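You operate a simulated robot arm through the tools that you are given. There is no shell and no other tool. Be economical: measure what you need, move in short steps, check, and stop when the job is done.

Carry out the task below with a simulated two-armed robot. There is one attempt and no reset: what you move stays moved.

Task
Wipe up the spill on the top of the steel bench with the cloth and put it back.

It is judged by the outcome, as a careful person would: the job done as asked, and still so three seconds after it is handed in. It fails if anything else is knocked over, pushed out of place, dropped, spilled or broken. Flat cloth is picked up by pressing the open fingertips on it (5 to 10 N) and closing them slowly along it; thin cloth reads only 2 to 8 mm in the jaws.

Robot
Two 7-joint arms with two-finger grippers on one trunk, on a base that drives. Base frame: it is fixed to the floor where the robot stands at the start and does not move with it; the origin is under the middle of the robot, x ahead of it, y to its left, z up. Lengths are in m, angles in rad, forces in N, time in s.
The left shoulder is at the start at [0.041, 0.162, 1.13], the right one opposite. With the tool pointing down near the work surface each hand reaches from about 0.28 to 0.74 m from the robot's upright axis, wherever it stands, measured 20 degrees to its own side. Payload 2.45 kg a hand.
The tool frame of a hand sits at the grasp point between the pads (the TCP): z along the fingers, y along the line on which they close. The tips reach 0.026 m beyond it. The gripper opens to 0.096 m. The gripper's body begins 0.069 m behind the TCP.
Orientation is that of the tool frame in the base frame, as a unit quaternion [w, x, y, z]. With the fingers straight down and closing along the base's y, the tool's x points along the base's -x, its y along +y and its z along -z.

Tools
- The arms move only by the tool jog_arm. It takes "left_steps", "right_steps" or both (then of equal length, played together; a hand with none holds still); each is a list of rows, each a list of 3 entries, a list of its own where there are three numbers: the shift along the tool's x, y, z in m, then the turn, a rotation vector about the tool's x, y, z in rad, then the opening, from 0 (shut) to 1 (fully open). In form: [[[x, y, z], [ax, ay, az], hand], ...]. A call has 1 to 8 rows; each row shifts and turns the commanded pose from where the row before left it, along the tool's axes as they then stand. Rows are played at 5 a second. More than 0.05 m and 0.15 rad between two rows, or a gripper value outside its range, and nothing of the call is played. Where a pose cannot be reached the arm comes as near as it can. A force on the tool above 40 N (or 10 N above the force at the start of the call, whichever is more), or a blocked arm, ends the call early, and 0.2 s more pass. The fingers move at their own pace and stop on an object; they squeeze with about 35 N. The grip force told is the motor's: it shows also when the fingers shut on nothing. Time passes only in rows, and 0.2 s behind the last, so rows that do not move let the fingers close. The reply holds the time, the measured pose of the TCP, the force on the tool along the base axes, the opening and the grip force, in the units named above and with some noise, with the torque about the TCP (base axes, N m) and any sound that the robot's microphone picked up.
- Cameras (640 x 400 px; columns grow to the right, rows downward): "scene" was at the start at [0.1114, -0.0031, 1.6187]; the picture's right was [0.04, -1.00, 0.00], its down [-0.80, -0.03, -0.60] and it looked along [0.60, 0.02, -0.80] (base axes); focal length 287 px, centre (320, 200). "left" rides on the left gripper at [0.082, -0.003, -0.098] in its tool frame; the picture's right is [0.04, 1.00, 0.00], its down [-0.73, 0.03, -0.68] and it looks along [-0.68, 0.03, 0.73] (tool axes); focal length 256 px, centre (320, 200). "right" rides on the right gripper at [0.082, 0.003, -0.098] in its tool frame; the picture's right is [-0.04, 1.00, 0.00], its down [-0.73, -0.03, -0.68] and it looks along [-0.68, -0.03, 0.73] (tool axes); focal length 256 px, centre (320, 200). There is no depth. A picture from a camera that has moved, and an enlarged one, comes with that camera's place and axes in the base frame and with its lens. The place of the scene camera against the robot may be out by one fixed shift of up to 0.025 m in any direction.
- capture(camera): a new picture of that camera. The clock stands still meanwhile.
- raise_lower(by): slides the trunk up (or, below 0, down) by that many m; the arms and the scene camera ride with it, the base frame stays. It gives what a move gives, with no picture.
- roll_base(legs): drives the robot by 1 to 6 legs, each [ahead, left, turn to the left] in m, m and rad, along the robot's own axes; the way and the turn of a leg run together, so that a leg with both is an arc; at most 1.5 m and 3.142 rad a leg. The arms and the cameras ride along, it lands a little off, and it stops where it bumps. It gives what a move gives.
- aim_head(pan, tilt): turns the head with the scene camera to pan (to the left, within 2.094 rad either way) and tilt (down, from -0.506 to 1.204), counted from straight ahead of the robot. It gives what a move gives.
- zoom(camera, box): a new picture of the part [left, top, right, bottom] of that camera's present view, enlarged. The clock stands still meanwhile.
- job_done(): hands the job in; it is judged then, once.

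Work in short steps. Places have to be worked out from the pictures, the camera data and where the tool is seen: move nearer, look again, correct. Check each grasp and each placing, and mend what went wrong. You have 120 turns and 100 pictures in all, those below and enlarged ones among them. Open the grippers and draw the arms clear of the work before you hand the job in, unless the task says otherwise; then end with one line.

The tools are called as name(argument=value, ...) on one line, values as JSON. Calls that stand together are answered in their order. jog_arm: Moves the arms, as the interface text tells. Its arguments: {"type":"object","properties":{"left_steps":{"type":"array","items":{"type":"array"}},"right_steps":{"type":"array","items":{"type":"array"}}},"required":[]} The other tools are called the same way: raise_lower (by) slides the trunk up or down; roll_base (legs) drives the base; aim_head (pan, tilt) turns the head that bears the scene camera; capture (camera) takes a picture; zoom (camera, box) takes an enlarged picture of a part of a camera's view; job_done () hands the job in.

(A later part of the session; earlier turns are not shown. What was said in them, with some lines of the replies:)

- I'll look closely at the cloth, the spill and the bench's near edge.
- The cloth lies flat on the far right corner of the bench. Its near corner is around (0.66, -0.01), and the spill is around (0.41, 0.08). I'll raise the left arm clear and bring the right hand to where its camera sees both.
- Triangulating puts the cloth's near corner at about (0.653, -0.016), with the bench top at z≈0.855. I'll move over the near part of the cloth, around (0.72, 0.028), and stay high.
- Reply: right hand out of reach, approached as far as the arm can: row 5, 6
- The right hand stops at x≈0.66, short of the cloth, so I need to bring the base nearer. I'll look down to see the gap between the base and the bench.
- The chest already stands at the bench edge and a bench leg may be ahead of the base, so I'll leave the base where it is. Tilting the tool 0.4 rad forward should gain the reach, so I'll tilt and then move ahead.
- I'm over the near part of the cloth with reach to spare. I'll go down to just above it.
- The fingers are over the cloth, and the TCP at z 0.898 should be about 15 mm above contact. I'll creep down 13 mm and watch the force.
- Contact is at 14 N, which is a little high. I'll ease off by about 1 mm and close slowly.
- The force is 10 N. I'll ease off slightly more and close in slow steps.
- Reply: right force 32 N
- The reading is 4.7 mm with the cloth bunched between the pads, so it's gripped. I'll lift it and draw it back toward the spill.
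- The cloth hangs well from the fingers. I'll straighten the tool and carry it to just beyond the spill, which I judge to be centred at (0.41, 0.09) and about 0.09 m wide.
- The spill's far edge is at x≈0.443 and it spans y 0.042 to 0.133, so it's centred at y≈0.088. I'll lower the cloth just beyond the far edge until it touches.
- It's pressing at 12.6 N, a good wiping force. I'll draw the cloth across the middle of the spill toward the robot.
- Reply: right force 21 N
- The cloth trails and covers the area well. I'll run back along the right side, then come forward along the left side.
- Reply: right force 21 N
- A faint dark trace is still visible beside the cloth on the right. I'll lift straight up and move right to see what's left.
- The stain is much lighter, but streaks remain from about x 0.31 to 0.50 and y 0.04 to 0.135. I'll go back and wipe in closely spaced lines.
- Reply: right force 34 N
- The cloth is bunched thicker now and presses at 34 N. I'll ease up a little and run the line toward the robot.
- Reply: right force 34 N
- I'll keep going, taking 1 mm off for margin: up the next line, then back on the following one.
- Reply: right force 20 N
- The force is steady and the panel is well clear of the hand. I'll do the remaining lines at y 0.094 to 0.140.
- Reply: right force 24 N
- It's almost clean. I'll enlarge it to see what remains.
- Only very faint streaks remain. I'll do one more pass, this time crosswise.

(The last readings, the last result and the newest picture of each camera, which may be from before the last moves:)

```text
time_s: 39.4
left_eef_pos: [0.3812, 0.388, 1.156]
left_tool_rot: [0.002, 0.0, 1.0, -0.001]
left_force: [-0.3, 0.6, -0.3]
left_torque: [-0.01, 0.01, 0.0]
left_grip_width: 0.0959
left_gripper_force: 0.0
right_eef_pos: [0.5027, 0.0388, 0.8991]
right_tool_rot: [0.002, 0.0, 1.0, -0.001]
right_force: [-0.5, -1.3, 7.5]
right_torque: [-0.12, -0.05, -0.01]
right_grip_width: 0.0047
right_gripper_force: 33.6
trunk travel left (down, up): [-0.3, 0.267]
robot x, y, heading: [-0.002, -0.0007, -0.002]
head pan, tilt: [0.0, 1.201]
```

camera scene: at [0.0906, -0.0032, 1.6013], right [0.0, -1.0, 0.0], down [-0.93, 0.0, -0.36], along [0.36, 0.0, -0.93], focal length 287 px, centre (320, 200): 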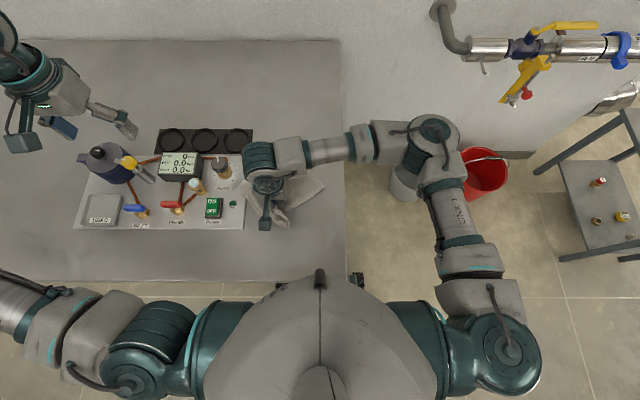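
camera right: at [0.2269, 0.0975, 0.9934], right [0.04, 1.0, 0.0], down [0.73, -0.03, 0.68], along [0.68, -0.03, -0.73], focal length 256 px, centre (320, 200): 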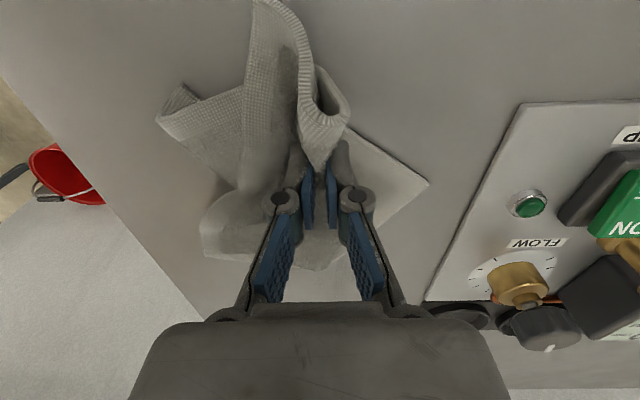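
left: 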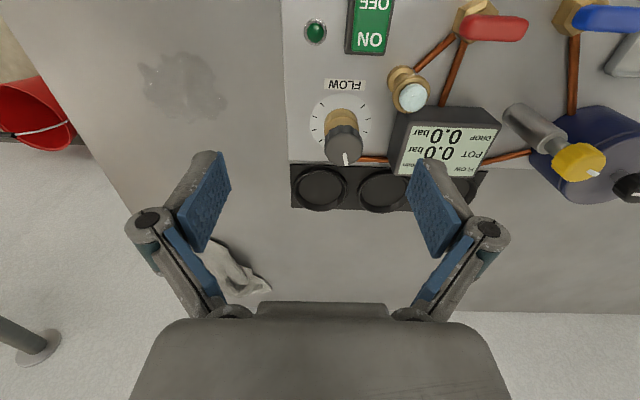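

The contact force is 7.5 N. I'll go 2 mm lower and zigzag across while coming toward the robot.

jog_arm(right_steps=[[[0, 0, 0.0025], [0, 0, 0], 0], [[0.005, 0.048, 0], [0, 0, 0], 0], [[0.005, 0.048, 0], [0, 0, 0], 0], [[0.005, -0.048, 0], [0, 0, 0], 0], [[0.005, -0.048, 0], [0, 0, 0], 0], [[0.005, 0.048, 0], [0, 0, 0], 0], [[0.005, 0.048, 0], [0, 0, 0], 0]])

jog_arm(right_steps=[[[0.005, -0.048, 0], [0, 0, 0], 0], [[0.005, -0.048, 0], [0, 0, 0], 0], [[0.005, 0.048, 0], [0, 0, 0], 0], [[0.005, 0.048, 0], [0, 0, 0], 0], [[0.005, -0.048, 0], [0, 0, 0], 0], [[0.005, -0.048, 0], [0, 0, 0], 0], [[0.005, 0.048, 0], [0, 0, 0], 0], [[0.005, 0.048, 0], [0, 0, 0], 0]])

jog_arm(right_steps=[[[0.005, -0.048, 0], [0, 0, 0], 0], [[0.005, -0.048, 0], [0, 0, 0], 0], [[0.005, 0.048, 0], [0, 0, 0], 0], [[0.005, 0.048, 0], [0, 0, 0], 0], [[0.005, -0.048, 0], [0, 0, 0], 0], [[0.005, -0.048, 0], [0, 0, 0], 0], [[0.005, 0.048, 0], [0, 0, 0], 0], [[0.005, 0.048, 0], [0, 0, 0], 0]])

jog_arm(right_steps=[[[0.005, -0.048, 0], [0, 0, 0], 0], [[0.005, -0.048, 0], [0, 0, 0], 0], [[0.005, 0.048, 0], [0, 0, 0], 0], [[0.005, 0.048, 0], [0, 0, 0], 0], [[0.005, -0.048, 0], [0, 0, 0], 0], [[0.005, -0.048, 0], [0, 0, 0], 0], [[0.005, 0.048, 0], [0, 0, 0], 0], [[0.005, 0.048, 0], [0, 0, 0], 0]])

jog_arm(right_steps=[[[0.005, -0.048, 0], [0, 0, 0], 0], [[0.005, -0.048, 0], [0, 0, 0], 0], [[0, 0, -0.04], [0, 0, 0], 0], [[-0.04, 0, -0.03], [0, 0, 0], 0], [[-0.045, -0.01, -0.02], [0, 0, 0], 0], [[-0.045, -0.02, 0], [0, 0, 0], 0], [[-0.045, -0.02, 0], [0, 0, 0], 0], [[-0.045, -0.02, 0], [0, 0, 0], 0]])

zoom(camera="scene", box=[240, 130, 352, 242])

capture(camera="scene")

capture(camera="right")

```text
time_s: 41.0
left_eef_pos: [0.3807, 0.3946, 1.155]
left_tool_rot: [0.001, -0.001, 1.0, -0.004]
left_force: [0.2, -0.4, 0.5]
left_torque: [0.0, -0.02, -0.02]
left_grip_width: 0.0961
left_gripper_force: 0.1
right_eef_pos: [0.4703, 0.14, 0.895]
right_tool_rot: [0.003, 0.0, 1.0, -0.003]
right_force: [-0.3, -5.4, 26.5]
right_torque: [-0.38, -0.26, -0.03]
right_grip_width: 0.0048
right_gripper_force: 33.4
trunk travel left (down, up): [-0.3, 0.267]
robot x, y, heading: [-0.0003, 0.001, -0.003]
head pan, tilt: [0.0, 1.201]
```

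```text
time_s: 42.8
left_eef_pos: [0.3788, 0.4055, 1.1524]
left_tool_rot: [0.002, -0.003, 1.0, -0.006]
left_force: [-0.4, 0.7, 0.0]
left_torque: [-0.02, -0.03, 0.0]
left_grip_width: 0.096
left_gripper_force: 0.0
right_eef_pos: [0.4313, 0.1484, 0.8946]
right_tool_rot: [0.003, 0.0, 1.0, -0.007]
right_force: [-0.1, -4.5, 28.3]
right_torque: [-0.43, -0.31, -0.02]
right_grip_width: 0.0047
right_gripper_force: 32.8
trunk travel left (down, up): [-0.3, 0.267]
robot x, y, heading: [0.0018, 0.0035, 0.0]
head pan, tilt: [0.0, 1.201]
```

```text
time_s: 44.6
left_eef_pos: [0.3779, 0.4172, 1.1493]
left_tool_rot: [0.001, -0.003, 1.0, -0.012]
left_force: [-1.2, 1.5, -1.2]
left_torque: [-0.1, -0.06, 0.02]
left_grip_width: 0.0956
left_gripper_force: 0.0
right_eef_pos: [0.3889, 0.158, 0.8945]
right_tool_rot: [0.005, -0.001, 1.0, -0.01]
right_force: [-1.1, -6.3, 34.7]
right_torque: [-0.51, -0.4, -0.04]
right_grip_width: 0.0045
right_gripper_force: 33.6
trunk travel left (down, up): [-0.3, 0.267]
robot x, y, heading: [0.0059, 0.0087, 0.001]
head pan, tilt: [0.0, 1.201]
```

```text
time_s: 46.4
left_eef_pos: [0.3776, 0.4292, 1.1457]
left_tool_rot: [0.002, -0.004, 1.0, -0.016]
left_force: [-1.3, 1.2, 0.7]
left_torque: [-0.08, -0.05, 0.01]
left_grip_width: 0.0961
left_gripper_force: 0.0
right_eef_pos: [0.3493, 0.1697, 0.8929]
right_tool_rot: [0.003, -0.001, 1.0, -0.014]
right_force: [-1.0, -6.3, 36.0]
right_torque: [-0.63, -0.45, -0.05]
right_grip_width: 0.0048
right_gripper_force: 33.0
trunk travel left (down, up): [-0.3, 0.267]
robot x, y, heading: [-0.0006, 0.0093, -0.002]
head pan, tilt: [0.0, 1.201]
```

```text
refused: row 5 steps farther than a row can; nothing moved
```

```text
3.57 times, centred on (296, 186) of scene
camera zoom: at [0.0869, 0.0372, 1.6014], right [0.0, -1.0, 0.02], down [-0.93, -0.01, -0.36], along [0.36, -0.02, -0.93], focal length 1025 px, centre (406, 250)
```

zoom: 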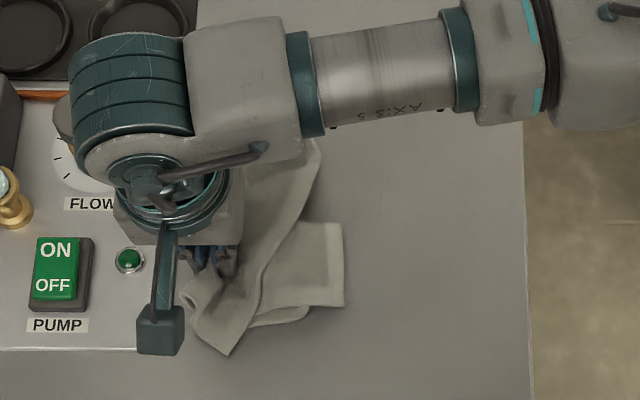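

```text
70 pictures are left
camera scene: at [0.0869, 0.0372, 1.6014], right [0.0, -1.0, 0.02], down [-0.93, -0.01, -0.36], along [0.36, -0.02, -0.93], focal length 287 px, centre (320, 200)
```

scene: 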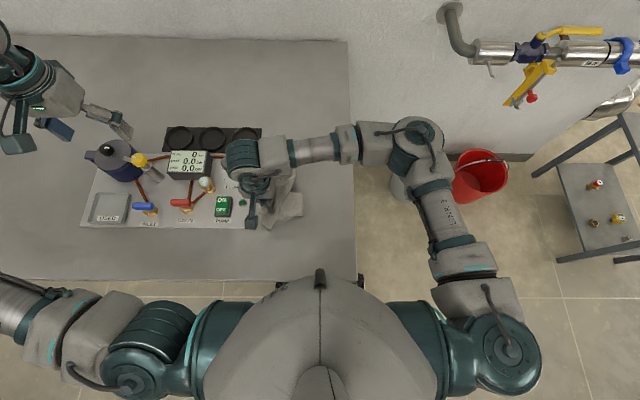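

```text
69 pictures are left
camera right: at [0.2688, 0.175, 0.9909], right [0.04, 1.0, -0.03], down [0.73, -0.01, 0.69], along [0.68, -0.05, -0.73], focal length 256 px, centre (320, 200)
```

right: 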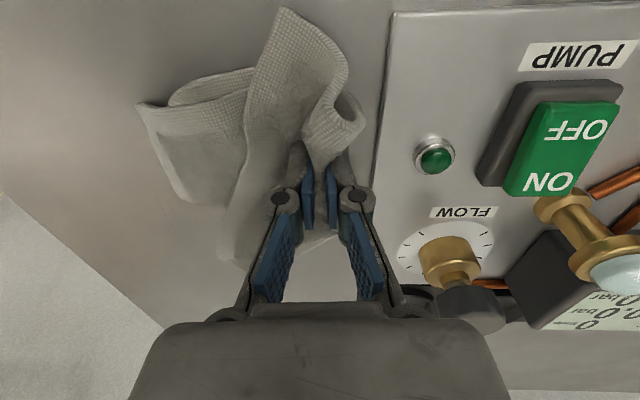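

The whole robot has leaned and crept about 4 cm to the left during the crosswise rub, and the hand is now at y 0.17, nearer the panel. I'll lift straight up to unload it, then look.

jog_arm(right_steps=[[[0, 0, -0.02], [0, 0, 0], 0], [[0, 0, -0.04], [0, 0, 0], 0], [[0, 0, -0.04], [0, 0, 0], 0], [[0, -0.02, 0], [0, 0, 0], 0], [[0, 0, 0], [0, 0, 0], 0], [[0, 0, 0], [0, 0, 0], 0]])

capture(camera="scene")

```text
time_s: 48.0
left_eef_pos: [0.3781, 0.3779, 1.1594]
left_tool_rot: [0.004, 0.004, 1.0, 0.002]
left_force: [0.3, 0.6, -0.3]
left_torque: [-0.05, -0.01, 0.0]
left_grip_width: 0.0959
left_gripper_force: 0.0
right_eef_pos: [0.349, 0.1047, 0.996]
right_tool_rot: [0.003, 0.001, 1.0, -0.001]
right_force: [-0.6, 0.1, -0.1]
right_torque: [-0.09, 0.01, -0.01]
right_grip_width: 0.0048
right_gripper_force: 33.1
trunk travel left (down, up): [-0.3, 0.267]
robot x, y, heading: [-0.0006, -0.0074, 0.003]
head pan, tilt: [0.0, 1.201]
stopped in row 6 (right hand): the arm was blocked; the commanded pose is now the measured one
```

```text
68 pictures are left
camera scene: at [0.092, -0.0276, 1.601], right [0.0, -1.0, -0.01], down [-0.93, 0.01, -0.36], along [0.36, 0.01, -0.93], focal length 287 px, centre (320, 200)
```

scene: 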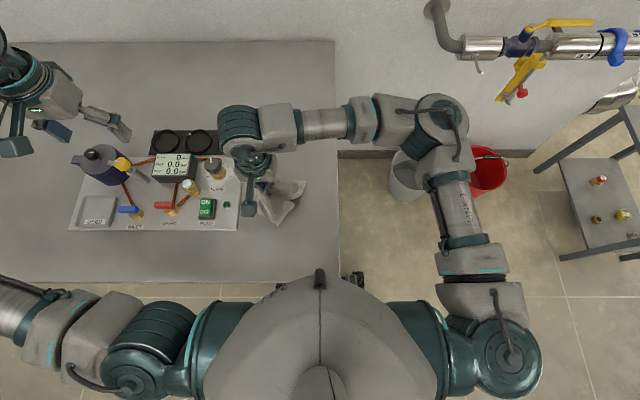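

The robot is swaying on its trunk, so it's elastic and the fast side strokes excited it. I'll hold still and let it settle.

jog_arm(right_steps=[[[0, 0, 0], [0, 0, 0], 0], [[0, 0, 0], [0, 0, 0], 0], [[0, 0, 0], [0, 0, 0], 0], [[0, 0, 0], [0, 0, 0], 0], [[0, 0, 0], [0, 0, 0], 0], [[0, 0, 0], [0, 0, 0], 0], [[0, 0, 0], [0, 0, 0], 0], [[0, 0, 0], [0, 0, 0], 0]])

jog_arm(right_steps=[[[-0.01, -0.01, 0], [0, 0, 0], 0], [[-0.02, -0.02, 0], [0, 0, 0], 0], [[-0.03, -0.02, 0], [0, 0, 0], 0], [[-0.04, -0.02, 0], [0, 0, 0], 0], [[-0.04, -0.02, 0], [0, 0, 0], 0], [[-0.03, -0.02, 0], [0, 0, 0], 0], [[-0.01, -0.01, 0], [0, 0, 0], 0], [[0, 0, 0], [0, 0, 0], 0]])

capture(camera="scene")

zoom(camera="scene", box=[260, 140, 340, 220])

```text
time_s: 49.8
left_eef_pos: [0.378, 0.3868, 1.1561]
left_tool_rot: [0.003, 0.002, 1.0, -0.003]
left_force: [-0.2, -0.1, 0.6]
left_torque: [-0.04, 0.01, 0.03]
left_grip_width: 0.0961
left_gripper_force: 0.1
right_eef_pos: [0.3494, 0.1125, 0.996]
right_tool_rot: [0.003, 0.001, 1.0, -0.003]
right_force: [0.4, 0.6, -0.6]
right_torque: [-0.08, -0.02, 0.02]
right_grip_width: 0.0045
right_gripper_force: 33.8
trunk travel left (down, up): [-0.3, 0.267]
robot x, y, heading: [0.003, -0.0064, 0.001]
head pan, tilt: [0.0, 1.201]
```

```text
time_s: 51.6
left_eef_pos: [0.3773, 0.3913, 1.1552]
left_tool_rot: [0.003, 0.0, 1.0, -0.005]
left_force: [-0.2, -0.3, -0.4]
left_torque: [-0.03, -0.01, 0.01]
left_grip_width: 0.096
left_gripper_force: 0.1
right_eef_pos: [0.5293, -0.0034, 0.9982]
right_tool_rot: [0.002, 0.0, 1.0, -0.005]
right_force: [-1.7, 0.9, -0.4]
right_torque: [-0.11, -0.08, -0.02]
right_grip_width: 0.0047
right_gripper_force: 33.8
trunk travel left (down, up): [-0.3, 0.267]
robot x, y, heading: [-0.0004, -0.0034, -0.005]
head pan, tilt: [0.0, 1.201]
```

```text
67 pictures are left
camera scene: at [0.0926, -0.0049, 1.601], right [0.0, -1.0, 0.0], down [-0.93, 0.0, -0.36], along [0.36, 0.0, -0.93], focal length 287 px, centre (320, 200)
```

scene: 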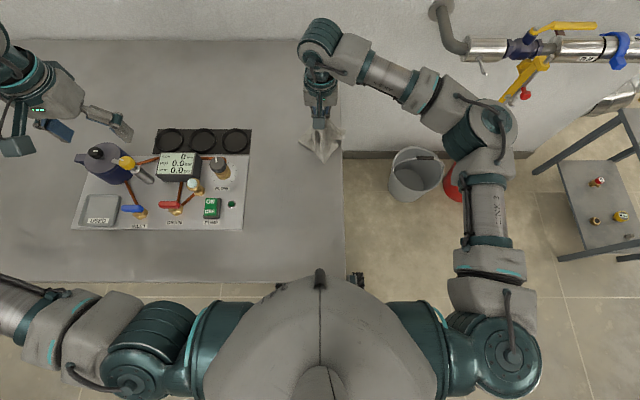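

```text
5.00 times, centred on (300, 180) of scene
camera zoom: at [0.0926, -0.0049, 1.601], right [0.0, -1.0, 0.0], down [-0.93, 0.0, -0.36], along [0.36, 0.0, -0.93], focal length 1436 px, centre (420, 300)
```

zoom: 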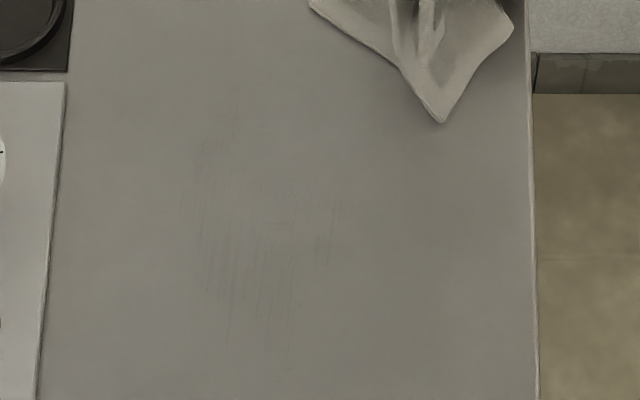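

The sway has died out and everything on the bench is in place. A very faint haze is still there, so I'll do one more lengthwise set, gently, with lines offset from the earlier ones.

jog_arm(right_steps=[[[0.013, 0.022, 0.02], [0, 0, 0], 0], [[0.013, 0.022, 0.02], [0, 0, 0], 0], [[0, 0, 0.035], [0, 0, 0], 0], [[0, 0, 0.018], [0, 0, 0], 0], [[0, 0, 0.005], [0, 0, 0], 0], [[0, 0, 0.003], [0, 0, 0], 0]])

```text
time_s: 53.0
left_eef_pos: [0.3772, 0.3532, 1.1659]
left_tool_rot: [0.004, 0.005, 1.0, 0.01]
left_force: [0.7, 0.7, -0.2]
left_torque: [0.0, 0.01, -0.03]
left_grip_width: 0.0959
left_gripper_force: 0.1
right_eef_pos: [0.5048, 0.0102, 0.8985]
right_tool_rot: [0.003, 0.002, 1.0, 0.008]
right_force: [1.1, 3.0, 19.1]
right_torque: [0.02, -0.08, 0.04]
right_grip_width: 0.0046
right_gripper_force: 33.2
trunk travel left (down, up): [-0.3, 0.267]
robot x, y, heading: [-0.0004, -0.014, -0.008]
head pan, tilt: [0.0, 1.201]
```

It's leaning again, to the right this time. I'll hold still and see whether it settles.

jog_arm(right_steps=[[[0, 0, 0], [0, 0, 0], 0], [[0, 0, 0], [0, 0, 0], 0], [[0, 0, 0], [0, 0, 0], 0], [[0, 0, 0], [0, 0, 0], 0]])

capture(camera="scene")

```text
time_s: 54.0
left_eef_pos: [0.3763, 0.3632, 1.1624]
left_tool_rot: [0.004, 0.004, 1.0, 0.006]
left_force: [-0.2, 0.0, -0.7]
left_torque: [-0.02, 0.03, -0.02]
left_grip_width: 0.096
left_gripper_force: 0.0
right_eef_pos: [0.5045, 0.0162, 0.8978]
right_tool_rot: [0.003, 0.002, 1.0, 0.004]
right_force: [0.5, -2.6, 25.4]
right_torque: [-0.26, -0.2, 0.01]
right_grip_width: 0.0046
right_gripper_force: 33.9
trunk travel left (down, up): [-0.3, 0.267]
robot x, y, heading: [0.0043, -0.0109, 0.003]
head pan, tilt: [0.0, 1.201]
```

```text
65 pictures are left
camera scene: at [0.0884, -0.0286, 1.6015], right [0.0, -1.0, -0.01], down [-0.93, 0.0, -0.36], along [0.36, 0.01, -0.93], focal length 287 px, centre (320, 200)
```

scene: 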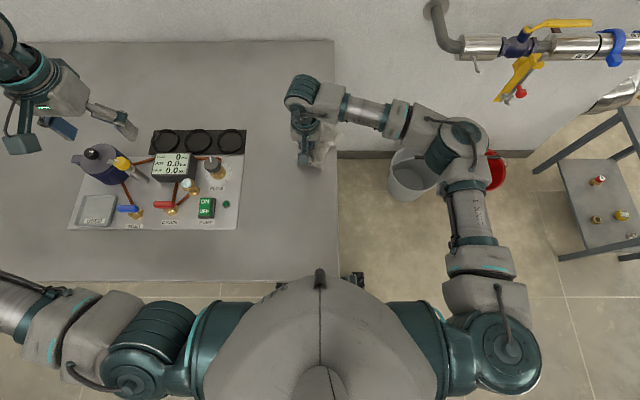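

Friction at the tip is holding the lean. I'll lift, shift sideways slowly, and come down once it's at rest.

jog_arm(right_steps=[[[0, 0, -0.02], [0, 0, 0], 0], [[0, 0.008, 0], [0, 0, 0], 0], [[0, 0.008, 0], [0, 0, 0], 0], [[0, 0.006, 0], [0, 0, 0], 0], [[0, 0.004, 0], [0, 0, 0], 0], [[0, 0, 0], [0, 0, 0], 0], [[0, 0, 0], [0, 0, 0], 0], [[0, 0, 0], [0, 0, 0], 0]])

jog_arm(right_steps=[[[0, 0, 0], [0, 0, 0], 0], [[0, 0, 0], [0, 0, 0], 0], [[0, 0, 0], [0, 0, 0], 0], [[0, 0, 0], [0, 0, 0], 0], [[0, 0, 0], [0, 0, 0], 0], [[0, 0, 0], [0, 0, 0], 0], [[0, 0, 0], [0, 0, 0], 0], [[0, 0, 0], [0, 0, 0], 0]])

```text
time_s: 55.8
left_eef_pos: [0.3788, 0.3699, 1.1608]
left_tool_rot: [0.004, 0.004, 1.0, 0.004]
left_force: [0.7, -0.4, -0.5]
left_torque: [0.02, 0.04, -0.03]
left_grip_width: 0.096
left_gripper_force: 0.0
right_eef_pos: [0.5057, 0.0469, 0.9159]
right_tool_rot: [0.002, 0.002, 1.0, 0.002]
right_force: [0.9, 0.2, -0.2]
right_torque: [-0.02, 0.01, 0.0]
right_grip_width: 0.0048
right_gripper_force: 33.7
trunk travel left (down, up): [-0.3, 0.267]
robot x, y, heading: [-0.0031, -0.0129, -0.003]
head pan, tilt: [0.0, 1.201]
```

```text
time_s: 57.6
left_eef_pos: [0.3788, 0.3727, 1.1607]
left_tool_rot: [0.003, 0.004, 1.0, 0.003]
left_force: [0.1, -0.4, 0.8]
left_torque: [-0.01, -0.02, 0.0]
left_grip_width: 0.0961
left_gripper_force: 0.1
right_eef_pos: [0.5056, 0.0506, 0.9164]
right_tool_rot: [0.002, 0.002, 1.0, 0.001]
right_force: [0.5, 0.0, -0.8]
right_torque: [-0.06, 0.01, 0.0]
right_grip_width: 0.0047
right_gripper_force: 33.2
trunk travel left (down, up): [-0.3, 0.267]
robot x, y, heading: [-0.0015, -0.009, -0.001]
head pan, tilt: [0.0, 1.201]
```

It has settled, with the base about 1 cm off. I'll lower and run the lines lengthwise at y≈0.05 and up.

jog_arm(right_steps=[[[0, 0, 0.012], [0, 0, 0], 0], [[0, 0, 0.008], [0, 0, 0], 0], [[0.03, 0, 0], [0, 0, 0], 0], [[0.03, 0, 0], [0, 0, 0], 0], [[0.03, 0, 0], [0, 0, 0], 0], [[0.03, 0, 0], [0, 0, 0], 0], [[0.03, 0, 0], [0, 0, 0], 0], [[0.03, 0, 0], [0, 0, 0], 0]])

jog_arm(right_steps=[[[0, 0.012, 0], [0, 0, 0], 0], [[-0.03, 0, 0], [0, 0, 0], 0], [[-0.03, 0, 0], [0, 0, 0], 0], [[-0.03, 0, 0], [0, 0, 0], 0], [[-0.03, 0, 0], [0, 0, 0], 0], [[-0.03, 0, 0], [0, 0, 0], 0], [[-0.03, 0, 0], [0, 0, 0], 0]])

```text
time_s: 59.4
left_eef_pos: [0.3774, 0.3762, 1.1588]
left_tool_rot: [0.003, 0.004, 1.0, 0.002]
left_force: [-1.0, -0.6, 0.8]
left_torque: [0.01, -0.01, 0.03]
left_grip_width: 0.0959
left_gripper_force: 0.1
right_eef_pos: [0.3256, 0.0533, 0.8947]
right_tool_rot: [0.002, 0.002, 1.0, 0.001]
right_force: [1.7, 0.3, 5.4]
right_torque: [-0.05, -0.07, 0.05]
right_grip_width: 0.0048
right_gripper_force: 32.9
trunk travel left (down, up): [-0.3, 0.267]
robot x, y, heading: [0.0003, -0.009, 0.002]
head pan, tilt: [0.0, 1.201]
```

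```text
time_s: 61.0
left_eef_pos: [0.3799, 0.3758, 1.1581]
left_tool_rot: [0.002, 0.002, 1.0, 0.002]
left_force: [-0.3, 0.5, -0.4]
left_torque: [-0.01, 0.0, -0.02]
left_grip_width: 0.096
left_gripper_force: 0.0
right_eef_pos: [0.5045, 0.0653, 0.8964]
right_tool_rot: [0.001, 0.001, 1.0, 0.0]
right_force: [-0.6, -1.6, 1.9]
right_torque: [-0.05, 0.04, 0.0]
right_grip_width: 0.0048
right_gripper_force: 33.1
trunk travel left (down, up): [-0.3, 0.267]
robot x, y, heading: [-0.0031, -0.008, 0.004]
head pan, tilt: [0.0, 1.201]
```

The force is low now, at 2 to 5 N. I'll press 2.5 mm lower and continue.

jog_arm(right_steps=[[[0, 0.006, 0.0025], [0, 0, 0], 0], [[0.03, 0, 0], [0, 0, 0], 0], [[0.03, 0, 0], [0, 0, 0], 0], [[0.03, 0, 0], [0, 0, 0], 0], [[0.03, 0, 0], [0, 0, 0], 0], [[0.03, 0, 0], [0, 0, 0], 0], [[0.03, 0, 0], [0, 0, 0], 0]])

jog_arm(right_steps=[[[0, 0.01, 0], [0, 0, 0], 0], [[-0.03, 0, 0], [0, 0, 0], 0], [[-0.03, 0, 0], [0, 0, 0], 0], [[-0.03, 0, 0], [0, 0, 0], 0], [[-0.03, 0, 0], [0, 0, 0], 0], [[-0.03, 0, 0], [0, 0, 0], 0], [[-0.03, 0, 0], [0, 0, 0], 0]])

jog_arm(right_steps=[[[0, 0.01, 0], [0, 0, 0], 0], [[0.03, 0, 0], [0, 0, 0], 0], [[0.03, 0, 0], [0, 0, 0], 0], [[0.03, 0, 0], [0, 0, 0], 0], [[0.03, 0, 0], [0, 0, 0], 0], [[0.03, 0, 0], [0, 0, 0], 0], [[0.03, 0, 0], [0, 0, 0], 0]])

jog_arm(right_steps=[[[0, 0.01, 0], [0, 0, 0], 0], [[-0.03, 0, 0], [0, 0, 0], 0], [[-0.03, 0, 0], [0, 0, 0], 0], [[-0.03, 0, 0], [0, 0, 0], 0], [[-0.03, 0, 0], [0, 0, 0], 0], [[-0.03, 0, 0], [0, 0, 0], 0], [[-0.03, 0, 0], [0, 0, 0], 0]])

jog_arm(right_steps=[[[0, 0.01, 0], [0, 0, 0], 0], [[0.03, 0, 0], [0, 0, 0], 0], [[0.03, 0, 0], [0, 0, 0], 0], [[0.03, 0, 0], [0, 0, 0], 0], [[0.03, 0, 0], [0, 0, 0], 0], [[0.03, 0, 0], [0, 0, 0], 0], [[0.03, 0, 0], [0, 0, 0], 0]])

```text
time_s: 62.6
left_eef_pos: [0.3774, 0.3753, 1.1575]
left_tool_rot: [0.004, 0.002, 1.0, 0.002]
left_force: [0.1, -0.4, 0.7]
left_torque: [0.01, -0.01, 0.03]
left_grip_width: 0.0958
left_gripper_force: 0.0
right_eef_pos: [0.326, 0.072, 0.8931]
right_tool_rot: [0.003, 0.003, 1.0, 0.001]
right_force: [5.2, 0.3, 16.7]
right_torque: [-0.07, -0.09, 0.04]
right_grip_width: 0.0049
right_gripper_force: 33.6
trunk travel left (down, up): [-0.3, 0.267]
robot x, y, heading: [0.0022, -0.0091, 0.001]
head pan, tilt: [0.0, 1.201]
```

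```text
time_s: 64.2
left_eef_pos: [0.3781, 0.3752, 1.1582]
left_tool_rot: [0.004, 0.003, 1.0, 0.001]
left_force: [0.0, -0.6, 0.5]
left_torque: [-0.01, 0.03, 0.0]
left_grip_width: 0.0961
left_gripper_force: 0.1
right_eef_pos: [0.5046, 0.0821, 0.8947]
right_tool_rot: [0.002, 0.0, 1.0, 0.0]
right_force: [-2.8, -1.2, 10.5]
right_torque: [-0.05, 0.06, 0.01]
right_grip_width: 0.0049
right_gripper_force: 33.8
trunk travel left (down, up): [-0.3, 0.267]
robot x, y, heading: [0.001, -0.0095, -0.002]
head pan, tilt: [0.0, 1.201]
```

```text
time_s: 65.8
left_eef_pos: [0.3779, 0.375, 1.158]
left_tool_rot: [0.004, 0.003, 1.0, 0.002]
left_force: [-0.4, 0.4, 0.2]
left_torque: [0.01, 0.0, -0.01]
left_grip_width: 0.0957
left_gripper_force: 0.0
right_eef_pos: [0.3222, 0.0905, 0.8939]
right_tool_rot: [0.003, 0.002, 1.0, 0.0]
right_force: [3.1, -0.2, 12.3]
right_torque: [-0.01, -0.07, 0.0]
right_grip_width: 0.005
right_gripper_force: 32.9
trunk travel left (down, up): [-0.3, 0.267]
robot x, y, heading: [-0.0017, -0.0057, -0.003]
head pan, tilt: [0.0, 1.201]
```

```text
time_s: 67.4
left_eef_pos: [0.379, 0.3765, 1.1586]
left_tool_rot: [0.005, 0.002, 1.0, 0.001]
left_force: [0.0, -0.2, 0.3]
left_torque: [-0.01, -0.02, 0.02]
left_grip_width: 0.096
left_gripper_force: 0.1
right_eef_pos: [0.5055, 0.1012, 0.8927]
right_tool_rot: [0.002, 0.001, 1.0, 0.0]
right_force: [-2.0, -1.2, 10.1]
right_torque: [-0.08, 0.11, -0.04]
right_grip_width: 0.0046
right_gripper_force: 34.0
trunk travel left (down, up): [-0.3, 0.267]
robot x, y, heading: [0.0036, -0.0093, -0.002]
head pan, tilt: [0.0, 1.201]
```

```text
time_s: 69.0
left_eef_pos: [0.3777, 0.3753, 1.1586]
left_tool_rot: [0.003, 0.003, 1.0, 0.001]
left_force: [0.3, 0.5, 0.2]
left_torque: [-0.01, -0.05, -0.02]
left_grip_width: 0.0959
left_gripper_force: 0.1
right_eef_pos: [0.3235, 0.1116, 0.8937]
right_tool_rot: [0.003, 0.002, 1.0, 0.0]
right_force: [2.4, 0.3, 10.3]
right_torque: [-0.03, -0.02, 0.02]
right_grip_width: 0.0046
right_gripper_force: 33.2
trunk travel left (down, up): [-0.3, 0.267]
robot x, y, heading: [-0.0002, -0.0064, -0.002]
head pan, tilt: [0.0, 1.201]
```

I'll do the last two lines, at y≈0.122 and 0.132, then lift away slowly and look.

jog_arm(right_steps=[[[0, 0.01, 0], [0, 0, 0], 0], [[-0.03, 0, 0], [0, 0, 0], 0], [[-0.03, 0, 0], [0, 0, 0], 0], [[-0.03, 0, 0], [0, 0, 0], 0], [[-0.03, 0, 0], [0, 0, 0], 0], [[-0.03, 0, 0], [0, 0, 0], 0], [[-0.03, 0, 0], [0, 0, 0], 0]])

jog_arm(right_steps=[[[0, 0.01, 0], [0, 0, 0], 0], [[0.03, 0, 0], [0, 0, 0], 0], [[0.03, 0, 0], [0, 0, 0], 0], [[0.03, 0, 0], [0, 0, 0], 0], [[0.03, 0, 0], [0, 0, 0], 0], [[0.03, 0, 0], [0, 0, 0], 0], [[0, 0, -0.03], [0, 0, 0], 0], [[0, 0, -0.04], [0, 0, 0], 0]])

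jog_arm(right_steps=[[[-0.02, -0.006, -0.02], [0, 0, 0], 0], [[-0.03, -0.012, 0], [0, 0, 0], 0], [[-0.03, -0.018, 0], [0, 0, 0], 0], [[-0.03, -0.02, 0], [0, 0, 0], 0], [[-0.03, -0.02, 0], [0, 0, 0], 0], [[-0.03, -0.018, 0], [0, 0, 0], 0], [[-0.02, -0.012, 0], [0, 0, 0], 0], [[0, -0.006, 0], [0, 0, 0], 0]])

zoom(camera="scene", box=[260, 140, 340, 220])

capture(camera="right")

```text
time_s: 70.6
left_eef_pos: [0.38, 0.3759, 1.1589]
left_tool_rot: [0.003, 0.002, 1.0, 0.002]
left_force: [-0.3, 0.4, -1.1]
left_torque: [0.04, 0.01, 0.01]
left_grip_width: 0.0961
left_gripper_force: 0.2
right_eef_pos: [0.5053, 0.1203, 0.8945]
right_tool_rot: [0.003, 0.0, 1.0, 0.001]
right_force: [-2.2, -1.4, 9.2]
right_torque: [-0.05, 0.08, 0.0]
right_grip_width: 0.0048
right_gripper_force: 32.9
trunk travel left (down, up): [-0.3, 0.267]
robot x, y, heading: [-0.0018, -0.0113, -0.005]
head pan, tilt: [0.0, 1.201]
```

```text
time_s: 72.4
left_eef_pos: [0.3766, 0.3759, 1.1583]
left_tool_rot: [0.004, 0.003, 1.0, 0.001]
left_force: [0.0, 1.2, 0.4]
left_torque: [0.02, -0.04, -0.03]
left_grip_width: 0.0962
left_gripper_force: 0.1
right_eef_pos: [0.3518, 0.1306, 0.9618]
right_tool_rot: [0.002, 0.001, 1.0, 0.0]
right_force: [0.1, 0.8, 0.1]
right_torque: [-0.05, -0.02, 0.02]
right_grip_width: 0.0047
right_gripper_force: 33.3
trunk travel left (down, up): [-0.3, 0.267]
robot x, y, heading: [0.0021, -0.0075, 0.001]
head pan, tilt: [0.0, 1.201]
```

```text
time_s: 74.2
left_eef_pos: [0.3788, 0.3744, 1.1591]
left_tool_rot: [0.003, 0.003, 1.0, 0.001]
left_force: [0.1, 0.5, -0.3]
left_torque: [-0.02, 0.02, 0.0]
left_grip_width: 0.0958
left_gripper_force: 0.1
right_eef_pos: [0.544, 0.0199, 0.9832]
right_tool_rot: [0.003, 0.001, 1.0, -0.001]
right_force: [-0.2, 0.4, 0.2]
right_torque: [0.0, 0.0, 0.0]
right_grip_width: 0.0048
right_gripper_force: 32.6
trunk travel left (down, up): [-0.3, 0.267]
robot x, y, heading: [0.0015, -0.0138, -0.005]
head pan, tilt: [0.0, 1.201]
```

```text
5.00 times, centred on (300, 180) of scene
camera zoom: at [0.0928, -0.0118, 1.601], right [0.0, -1.0, 0.0], down [-0.93, 0.0, -0.36], along [0.36, 0.0, -0.93], focal length 1436 px, centre (420, 300)
```

zoom: 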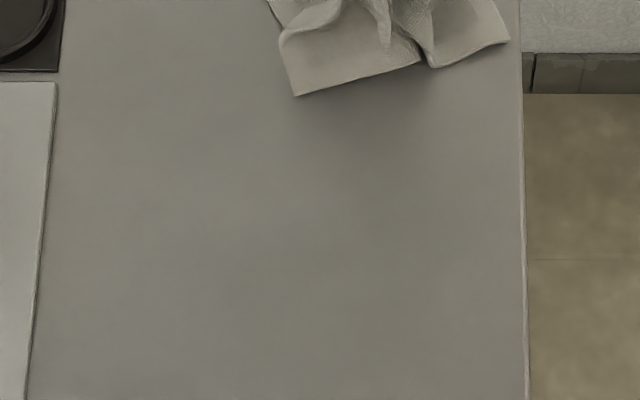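

```text
63 pictures are left
camera right: at [0.4624, 0.0228, 1.0809], right [0.04, 1.0, 0.0], down [0.73, -0.03, 0.68], along [0.68, -0.03, -0.73], focal length 256 px, centre (320, 200)
```

right: 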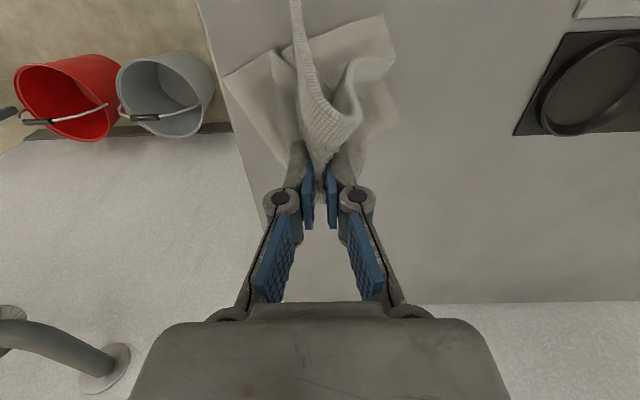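

The bench is clean. Next I'll put the cloth back: tilt the tool forward and carry it over its original place, around (0.78, 0.04).

jog_arm(right_steps=[[[0, 0, 0], [0, -0.15, 0], 0], [[0, 0, 0], [0, -0.15, 0], 0], [[0, 0, 0], [0, -0.15, 0], 0], [[0, 0, 0], [0, -0.15, 0], 0], [[-0.03, 0.004, 0.0206], [0, 0, 0], 0], [[-0.03, 0.006, 0.0206], [0, 0, 0], 0], [[-0.03, 0.006, 0.0206], [0, 0, 0], 0], [[-0.03, 0.004, 0.0206], [0, 0, 0], 0]])

jog_arm(right_steps=[[[-0.03, 0, 0.0206], [0, 0, 0], 0], [[-0.03, 0, 0.0206], [0, 0, 0], 0], [[-0.02, 0, 0.0137], [0, 0, 0], 0], [[0, 0, 0], [0, 0, 0], 0], [[0, 0, 0], [0, 0, 0], 0]])

capture(camera="right")

capture(camera="scene")

```text
time_s: 76.0
left_eef_pos: [0.3791, 0.3756, 1.158]
left_tool_rot: [0.003, 0.003, 1.0, 0.001]
left_force: [0.0, 0.6, -0.2]
left_torque: [0.01, 0.0, 0.01]
left_grip_width: 0.0958
left_gripper_force: 0.1
right_eef_pos: [0.6922, 0.0394, 0.9827]
right_tool_rot: [0.297, 0.001, 0.955, -0.001]
right_force: [0.3, -0.7, 0.2]
right_torque: [-0.03, 0.01, 0.0]
right_grip_width: 0.0048
right_gripper_force: 33.5
trunk travel left (down, up): [-0.3, 0.267]
robot x, y, heading: [0.001, -0.0067, 0.001]
head pan, tilt: [0.0, 1.201]
```

```text
time_s: 77.2
left_eef_pos: [0.3786, 0.3743, 1.1593]
left_tool_rot: [0.003, 0.004, 1.0, 0.002]
left_force: [-0.6, -0.5, 0.1]
left_torque: [-0.01, 0.01, -0.01]
left_grip_width: 0.0958
left_gripper_force: 0.1
right_eef_pos: [0.7585, 0.0353, 0.9808]
right_tool_rot: [0.298, 0.001, 0.955, 0.001]
right_force: [1.3, 0.0, -0.1]
right_torque: [-0.01, 0.02, 0.0]
right_grip_width: 0.0047
right_gripper_force: 33.4
right hand out of reach, approached as far as the arm can: row 2, 3
trunk travel left (down, up): [-0.3, 0.267]
robot x, y, heading: [-0.0007, -0.0054, -0.0]
head pan, tilt: [0.0, 1.201]
```

```text
62 pictures are left
camera right: at [0.6358, 0.0387, 1.0145], right [0.04, 1.0, 0.02], down [0.22, -0.03, 0.98], along [0.98, -0.03, -0.22], focal length 256 px, centre (320, 200)
```

right: 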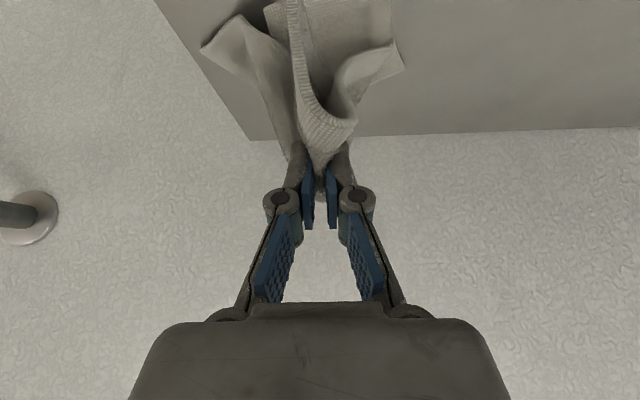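

```text
61 pictures are left
camera scene: at [0.0935, -0.0129, 1.601], right [0.0, -1.0, 0.0], down [-0.93, 0.0, -0.36], along [0.36, 0.0, -0.93], focal length 287 px, centre (320, 200)
```

scene: 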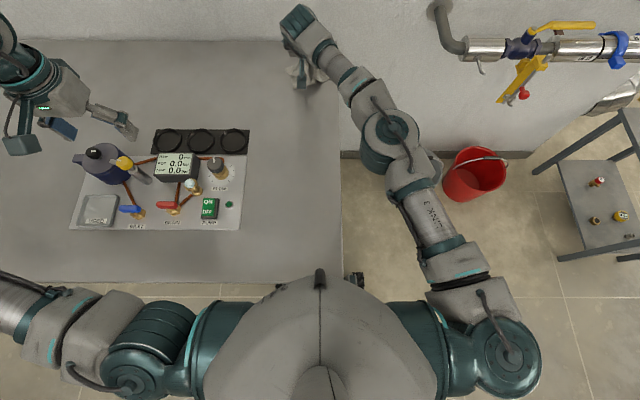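

The hand is at (0.758, 0.035) at its reach limit, with the fingertips near x 0.775, which is close to the cloth's original centre. I'll lower straight down there.

jog_arm(right_steps=[[[0.0141, 0.003, 0.0206], [0, 0, 0], 0], [[0.0141, 0.003, 0.0206], [0, 0, 0], 0], [[0.0113, 0, 0.0165], [0, 0, 0], 0], [[0.003, 0, 0.004], [0, 0, 0], 0], [[0, 0, 0], [0, 0, 0], 0]])

capture(camera="right")

```text
time_s: 78.4
left_eef_pos: [0.3788, 0.3751, 1.1584]
left_tool_rot: [0.004, 0.003, 1.0, 0.002]
left_force: [0.9, -0.3, 0.7]
left_torque: [-0.02, 0.0, 0.01]
left_grip_width: 0.0957
left_gripper_force: 0.1
right_eef_pos: [0.756, 0.0402, 0.9047]
right_tool_rot: [0.297, 0.002, 0.955, 0.0]
right_force: [0.3, 0.0, 1.7]
right_torque: [-0.02, -0.04, -0.04]
right_grip_width: 0.0047
right_gripper_force: 33.5
right hand out of reach, approached as far as the arm can: row 3
trunk travel left (down, up): [-0.3, 0.267]
robot x, y, heading: [0.0013, -0.0089, 0.0]
head pan, tilt: [0.0, 1.201]
```

```text
60 pictures are left
camera right: at [0.634, 0.0443, 0.9376], right [0.04, 1.0, 0.02], down [0.22, -0.03, 0.98], along [0.98, -0.03, -0.22], focal length 256 px, centre (320, 200)
```

right: 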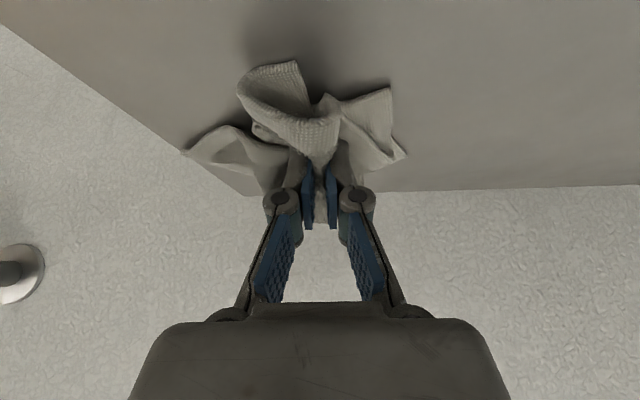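

The cloth touches lightly. I'll lower another 6 mm, open part way, then draw up and back.

jog_arm(right_steps=[[[0.0034, 0, 0.005], [0, 0, 0], 0], [[0, 0, 0], [0, 0, 0], 0.15], [[0, 0, 0], [0, 0, 0], 0.3], [[0, 0, 0], [0, 0, 0], 0.5], [[0, 0, 0], [0, 0, 0], 0.5]])

jog_arm(right_steps=[[[0, 0, -0.01], [0, 0, 0], 0.5], [[0, 0, -0.02], [0, 0, 0], 0.5], [[0, 0, -0.03], [0, 0, 0], 0.5], [[0, 0, -0.04], [0, 0, 0], 0.5], [[0, 0, -0.04], [0, 0, 0], 0.5]])

capture(camera="right")

capture(camera="scene")

```text
time_s: 79.6
left_eef_pos: [0.3784, 0.3758, 1.1585]
left_tool_rot: [0.003, 0.003, 1.0, 0.002]
left_force: [-0.3, -0.5, 0.0]
left_torque: [0.0, 0.02, 0.02]
left_grip_width: 0.096
left_gripper_force: 0.1
right_eef_pos: [0.7555, 0.0412, 0.8979]
right_tool_rot: [0.297, 0.002, 0.955, -0.001]
right_force: [0.1, 0.2, 2.6]
right_torque: [-0.03, -0.02, -0.01]
right_grip_width: 0.0483
right_gripper_force: 0.1
trunk travel left (down, up): [-0.3, 0.267]
robot x, y, heading: [-0.0009, -0.0044, 0.001]
head pan, tilt: [0.0, 1.201]
```

```text
time_s: 80.8
left_eef_pos: [0.3779, 0.376, 1.1583]
left_tool_rot: [0.003, 0.002, 1.0, 0.001]
left_force: [-0.3, 0.5, 0.1]
left_torque: [0.01, 0.03, 0.02]
left_grip_width: 0.0961
left_gripper_force: 0.1
right_eef_pos: [0.7586, 0.0362, 0.9959]
right_tool_rot: [0.296, 0.0, 0.955, -0.001]
right_force: [0.4, -1.0, 0.8]
right_torque: [0.0, -0.02, 0.0]
right_grip_width: 0.048
right_gripper_force: 0.0
right hand out of reach, approached as far as the arm can: row 1, 2, 3, 4, 5
trunk travel left (down, up): [-0.3, 0.267]
robot x, y, heading: [0.0, -0.0095, -0.004]
head pan, tilt: [0.0, 1.201]
```

```text
59 pictures are left
camera right: at [0.6351, 0.0403, 1.0309], right [0.04, 1.0, 0.02], down [0.22, -0.03, 0.97], along [0.97, -0.03, -0.22], focal length 256 px, centre (320, 200)
```

right: 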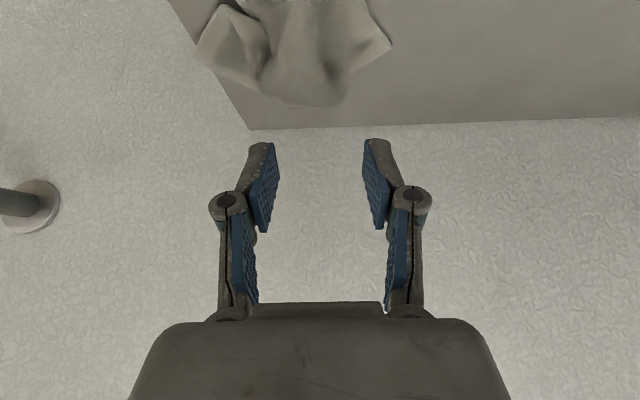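

```text
58 pictures are left
camera scene: at [0.0927, -0.0102, 1.601], right [0.0, -1.0, 0.0], down [-0.93, 0.0, -0.36], along [0.36, 0.0, -0.93], focal length 287 px, centre (320, 200)
```

scene: 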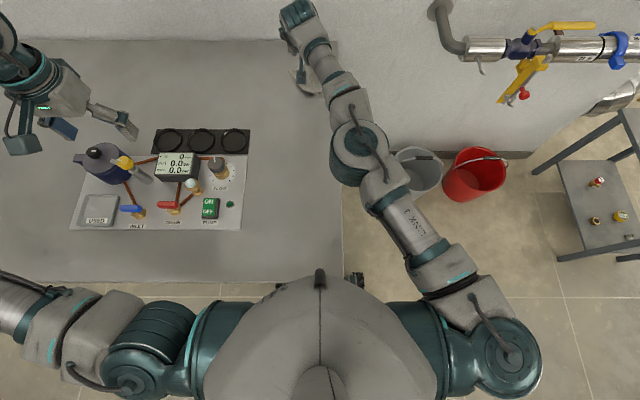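

The cloth is released. I'll draw the arm back out of the way and set the head to the first view to compare.

jog_arm(right_steps=[[[0.04, -0.006, -0.02], [0, 0, 0], 0.5], [[0.04, -0.012, -0.02], [0, 0, 0], 0.5], [[0.035, -0.02, -0.025], [0, 0.1, 0], 0.5], [[0.035, -0.025, -0.02], [0, 0.15, 0], 0.5], [[0.03, -0.03, -0.015], [0, 0.15, 0], 0.5], [[0.03, -0.03, -0.01], [0, 0.15, 0], 0.5], [[0.03, -0.03, 0], [0, 0.05, 0], 0.5], [[0, -0.03, 0], [0, 0, 0], 0.5]])

aim_head(pan=0.037, tilt=0.929)

capture(camera="scene")

zoom(camera="scene", box=[250, 130, 378, 210])

```text
time_s: 82.6
left_eef_pos: [0.3782, 0.3671, 1.1611]
left_tool_rot: [0.004, 0.004, 1.0, 0.004]
left_force: [-0.7, -0.6, -0.4]
left_torque: [0.01, 0.02, 0.01]
left_grip_width: 0.0961
left_gripper_force: 0.1
right_eef_pos: [0.5764, -0.1361, 1.0034]
right_tool_rot: [0.001, 0.002, 1.0, 0.003]
right_force: [0.1, -0.3, -0.2]
right_torque: [0.06, 0.03, 0.04]
right_grip_width: 0.0481
right_gripper_force: 0.1
right hand out of reach, approached as far as the arm can: row 1, 2, 3
trunk travel left (down, up): [-0.3, 0.267]
robot x, y, heading: [-0.0014, -0.0083, -0.001]
head pan, tilt: [0.0, 1.201]
```

```text
time_s: 83.4
left_eef_pos: [0.3791, 0.373, 1.1604]
left_tool_rot: [0.004, 0.002, 1.0, 0.003]
left_force: [-0.1, -0.9, -0.8]
left_torque: [0.01, -0.03, 0.02]
left_grip_width: 0.0958
left_gripper_force: 0.2
right_eef_pos: [0.5759, -0.1315, 1.0027]
right_tool_rot: [0.002, 0.002, 1.0, 0.001]
right_force: [0.4, 0.3, -0.7]
right_torque: [0.01, 0.01, 0.02]
right_grip_width: 0.048
right_gripper_force: 0.1
trunk travel left (down, up): [-0.3, 0.267]
robot x, y, heading: [0.0004, -0.0101, -0.003]
head pan, tilt: [0.037, 0.929]
```

```text
57 pictures are left
camera scene: at [0.1114, -0.0092, 1.6186], right [0.04, -1.0, 0.0], down [-0.8, -0.03, -0.59], along [0.59, 0.02, -0.8], focal length 287 px, centre (320, 200)
```

scene: 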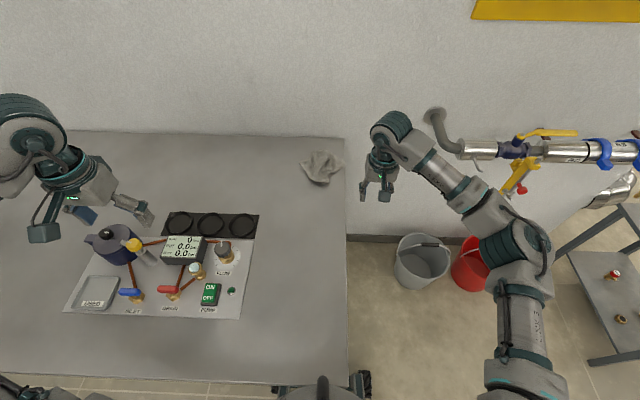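

```text
5.00 times, centred on (314, 170) of scene
camera zoom: at [0.1114, -0.0092, 1.6186], right [0.04, -1.0, 0.0], down [-0.8, -0.03, -0.59], along [0.59, 0.02, -0.8], focal length 1436 px, centre (350, 350)
```

zoom: 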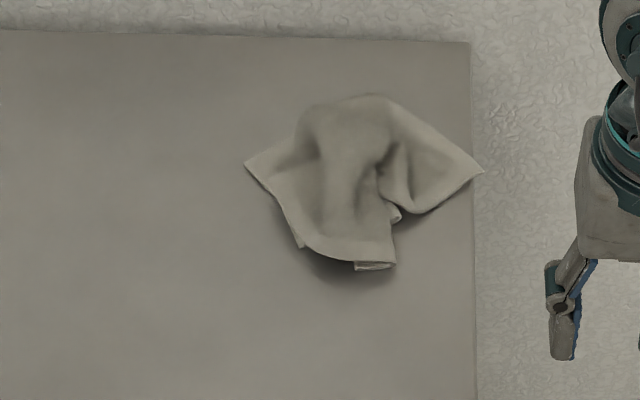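

The cloth is back in its place, with its centre within about 2 cm of the original. I'll check the wiped area once more.

zoom(camera="scene", box=[240, 215, 350, 325])

capture(camera="left")

```text
3.64 times, centred on (295, 270) of scene
camera zoom: at [0.1114, -0.0092, 1.6186], right [0.04, -1.0, 0.0], down [-0.8, -0.03, -0.59], along [0.59, 0.02, -0.8], focal length 1044 px, centre (411, -54)
```

zoom: 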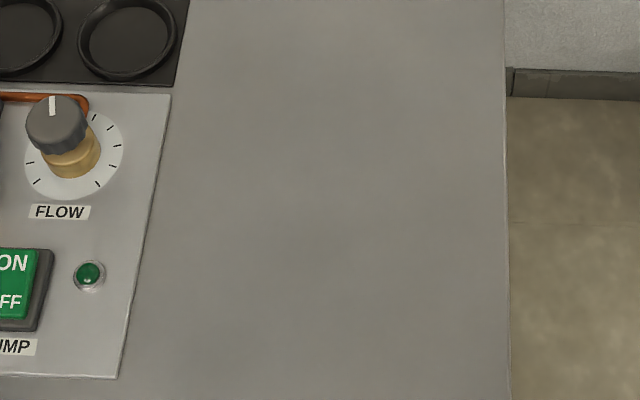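

```text
54 pictures are left
camera left: at [0.2975, 0.3706, 1.256], right [-0.03, 1.0, 0.0], down [0.73, 0.02, 0.68], along [0.68, 0.03, -0.73], focal length 256 px, centre (320, 200)
```

left: 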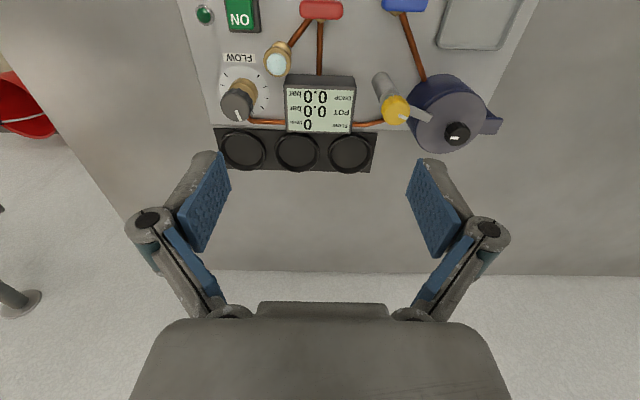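

The spot is clean, the panel looks untouched, the right gripper is half open, the left is fully open, and both arms are clear of the work. I'm handing the job in.

job_done()

```text
The job is handed in.
```

I wiped up the spill on the steel bench and put the cloth back within about 2 cm of where it was, a little more crumpled than before; nothing else was disturbed.
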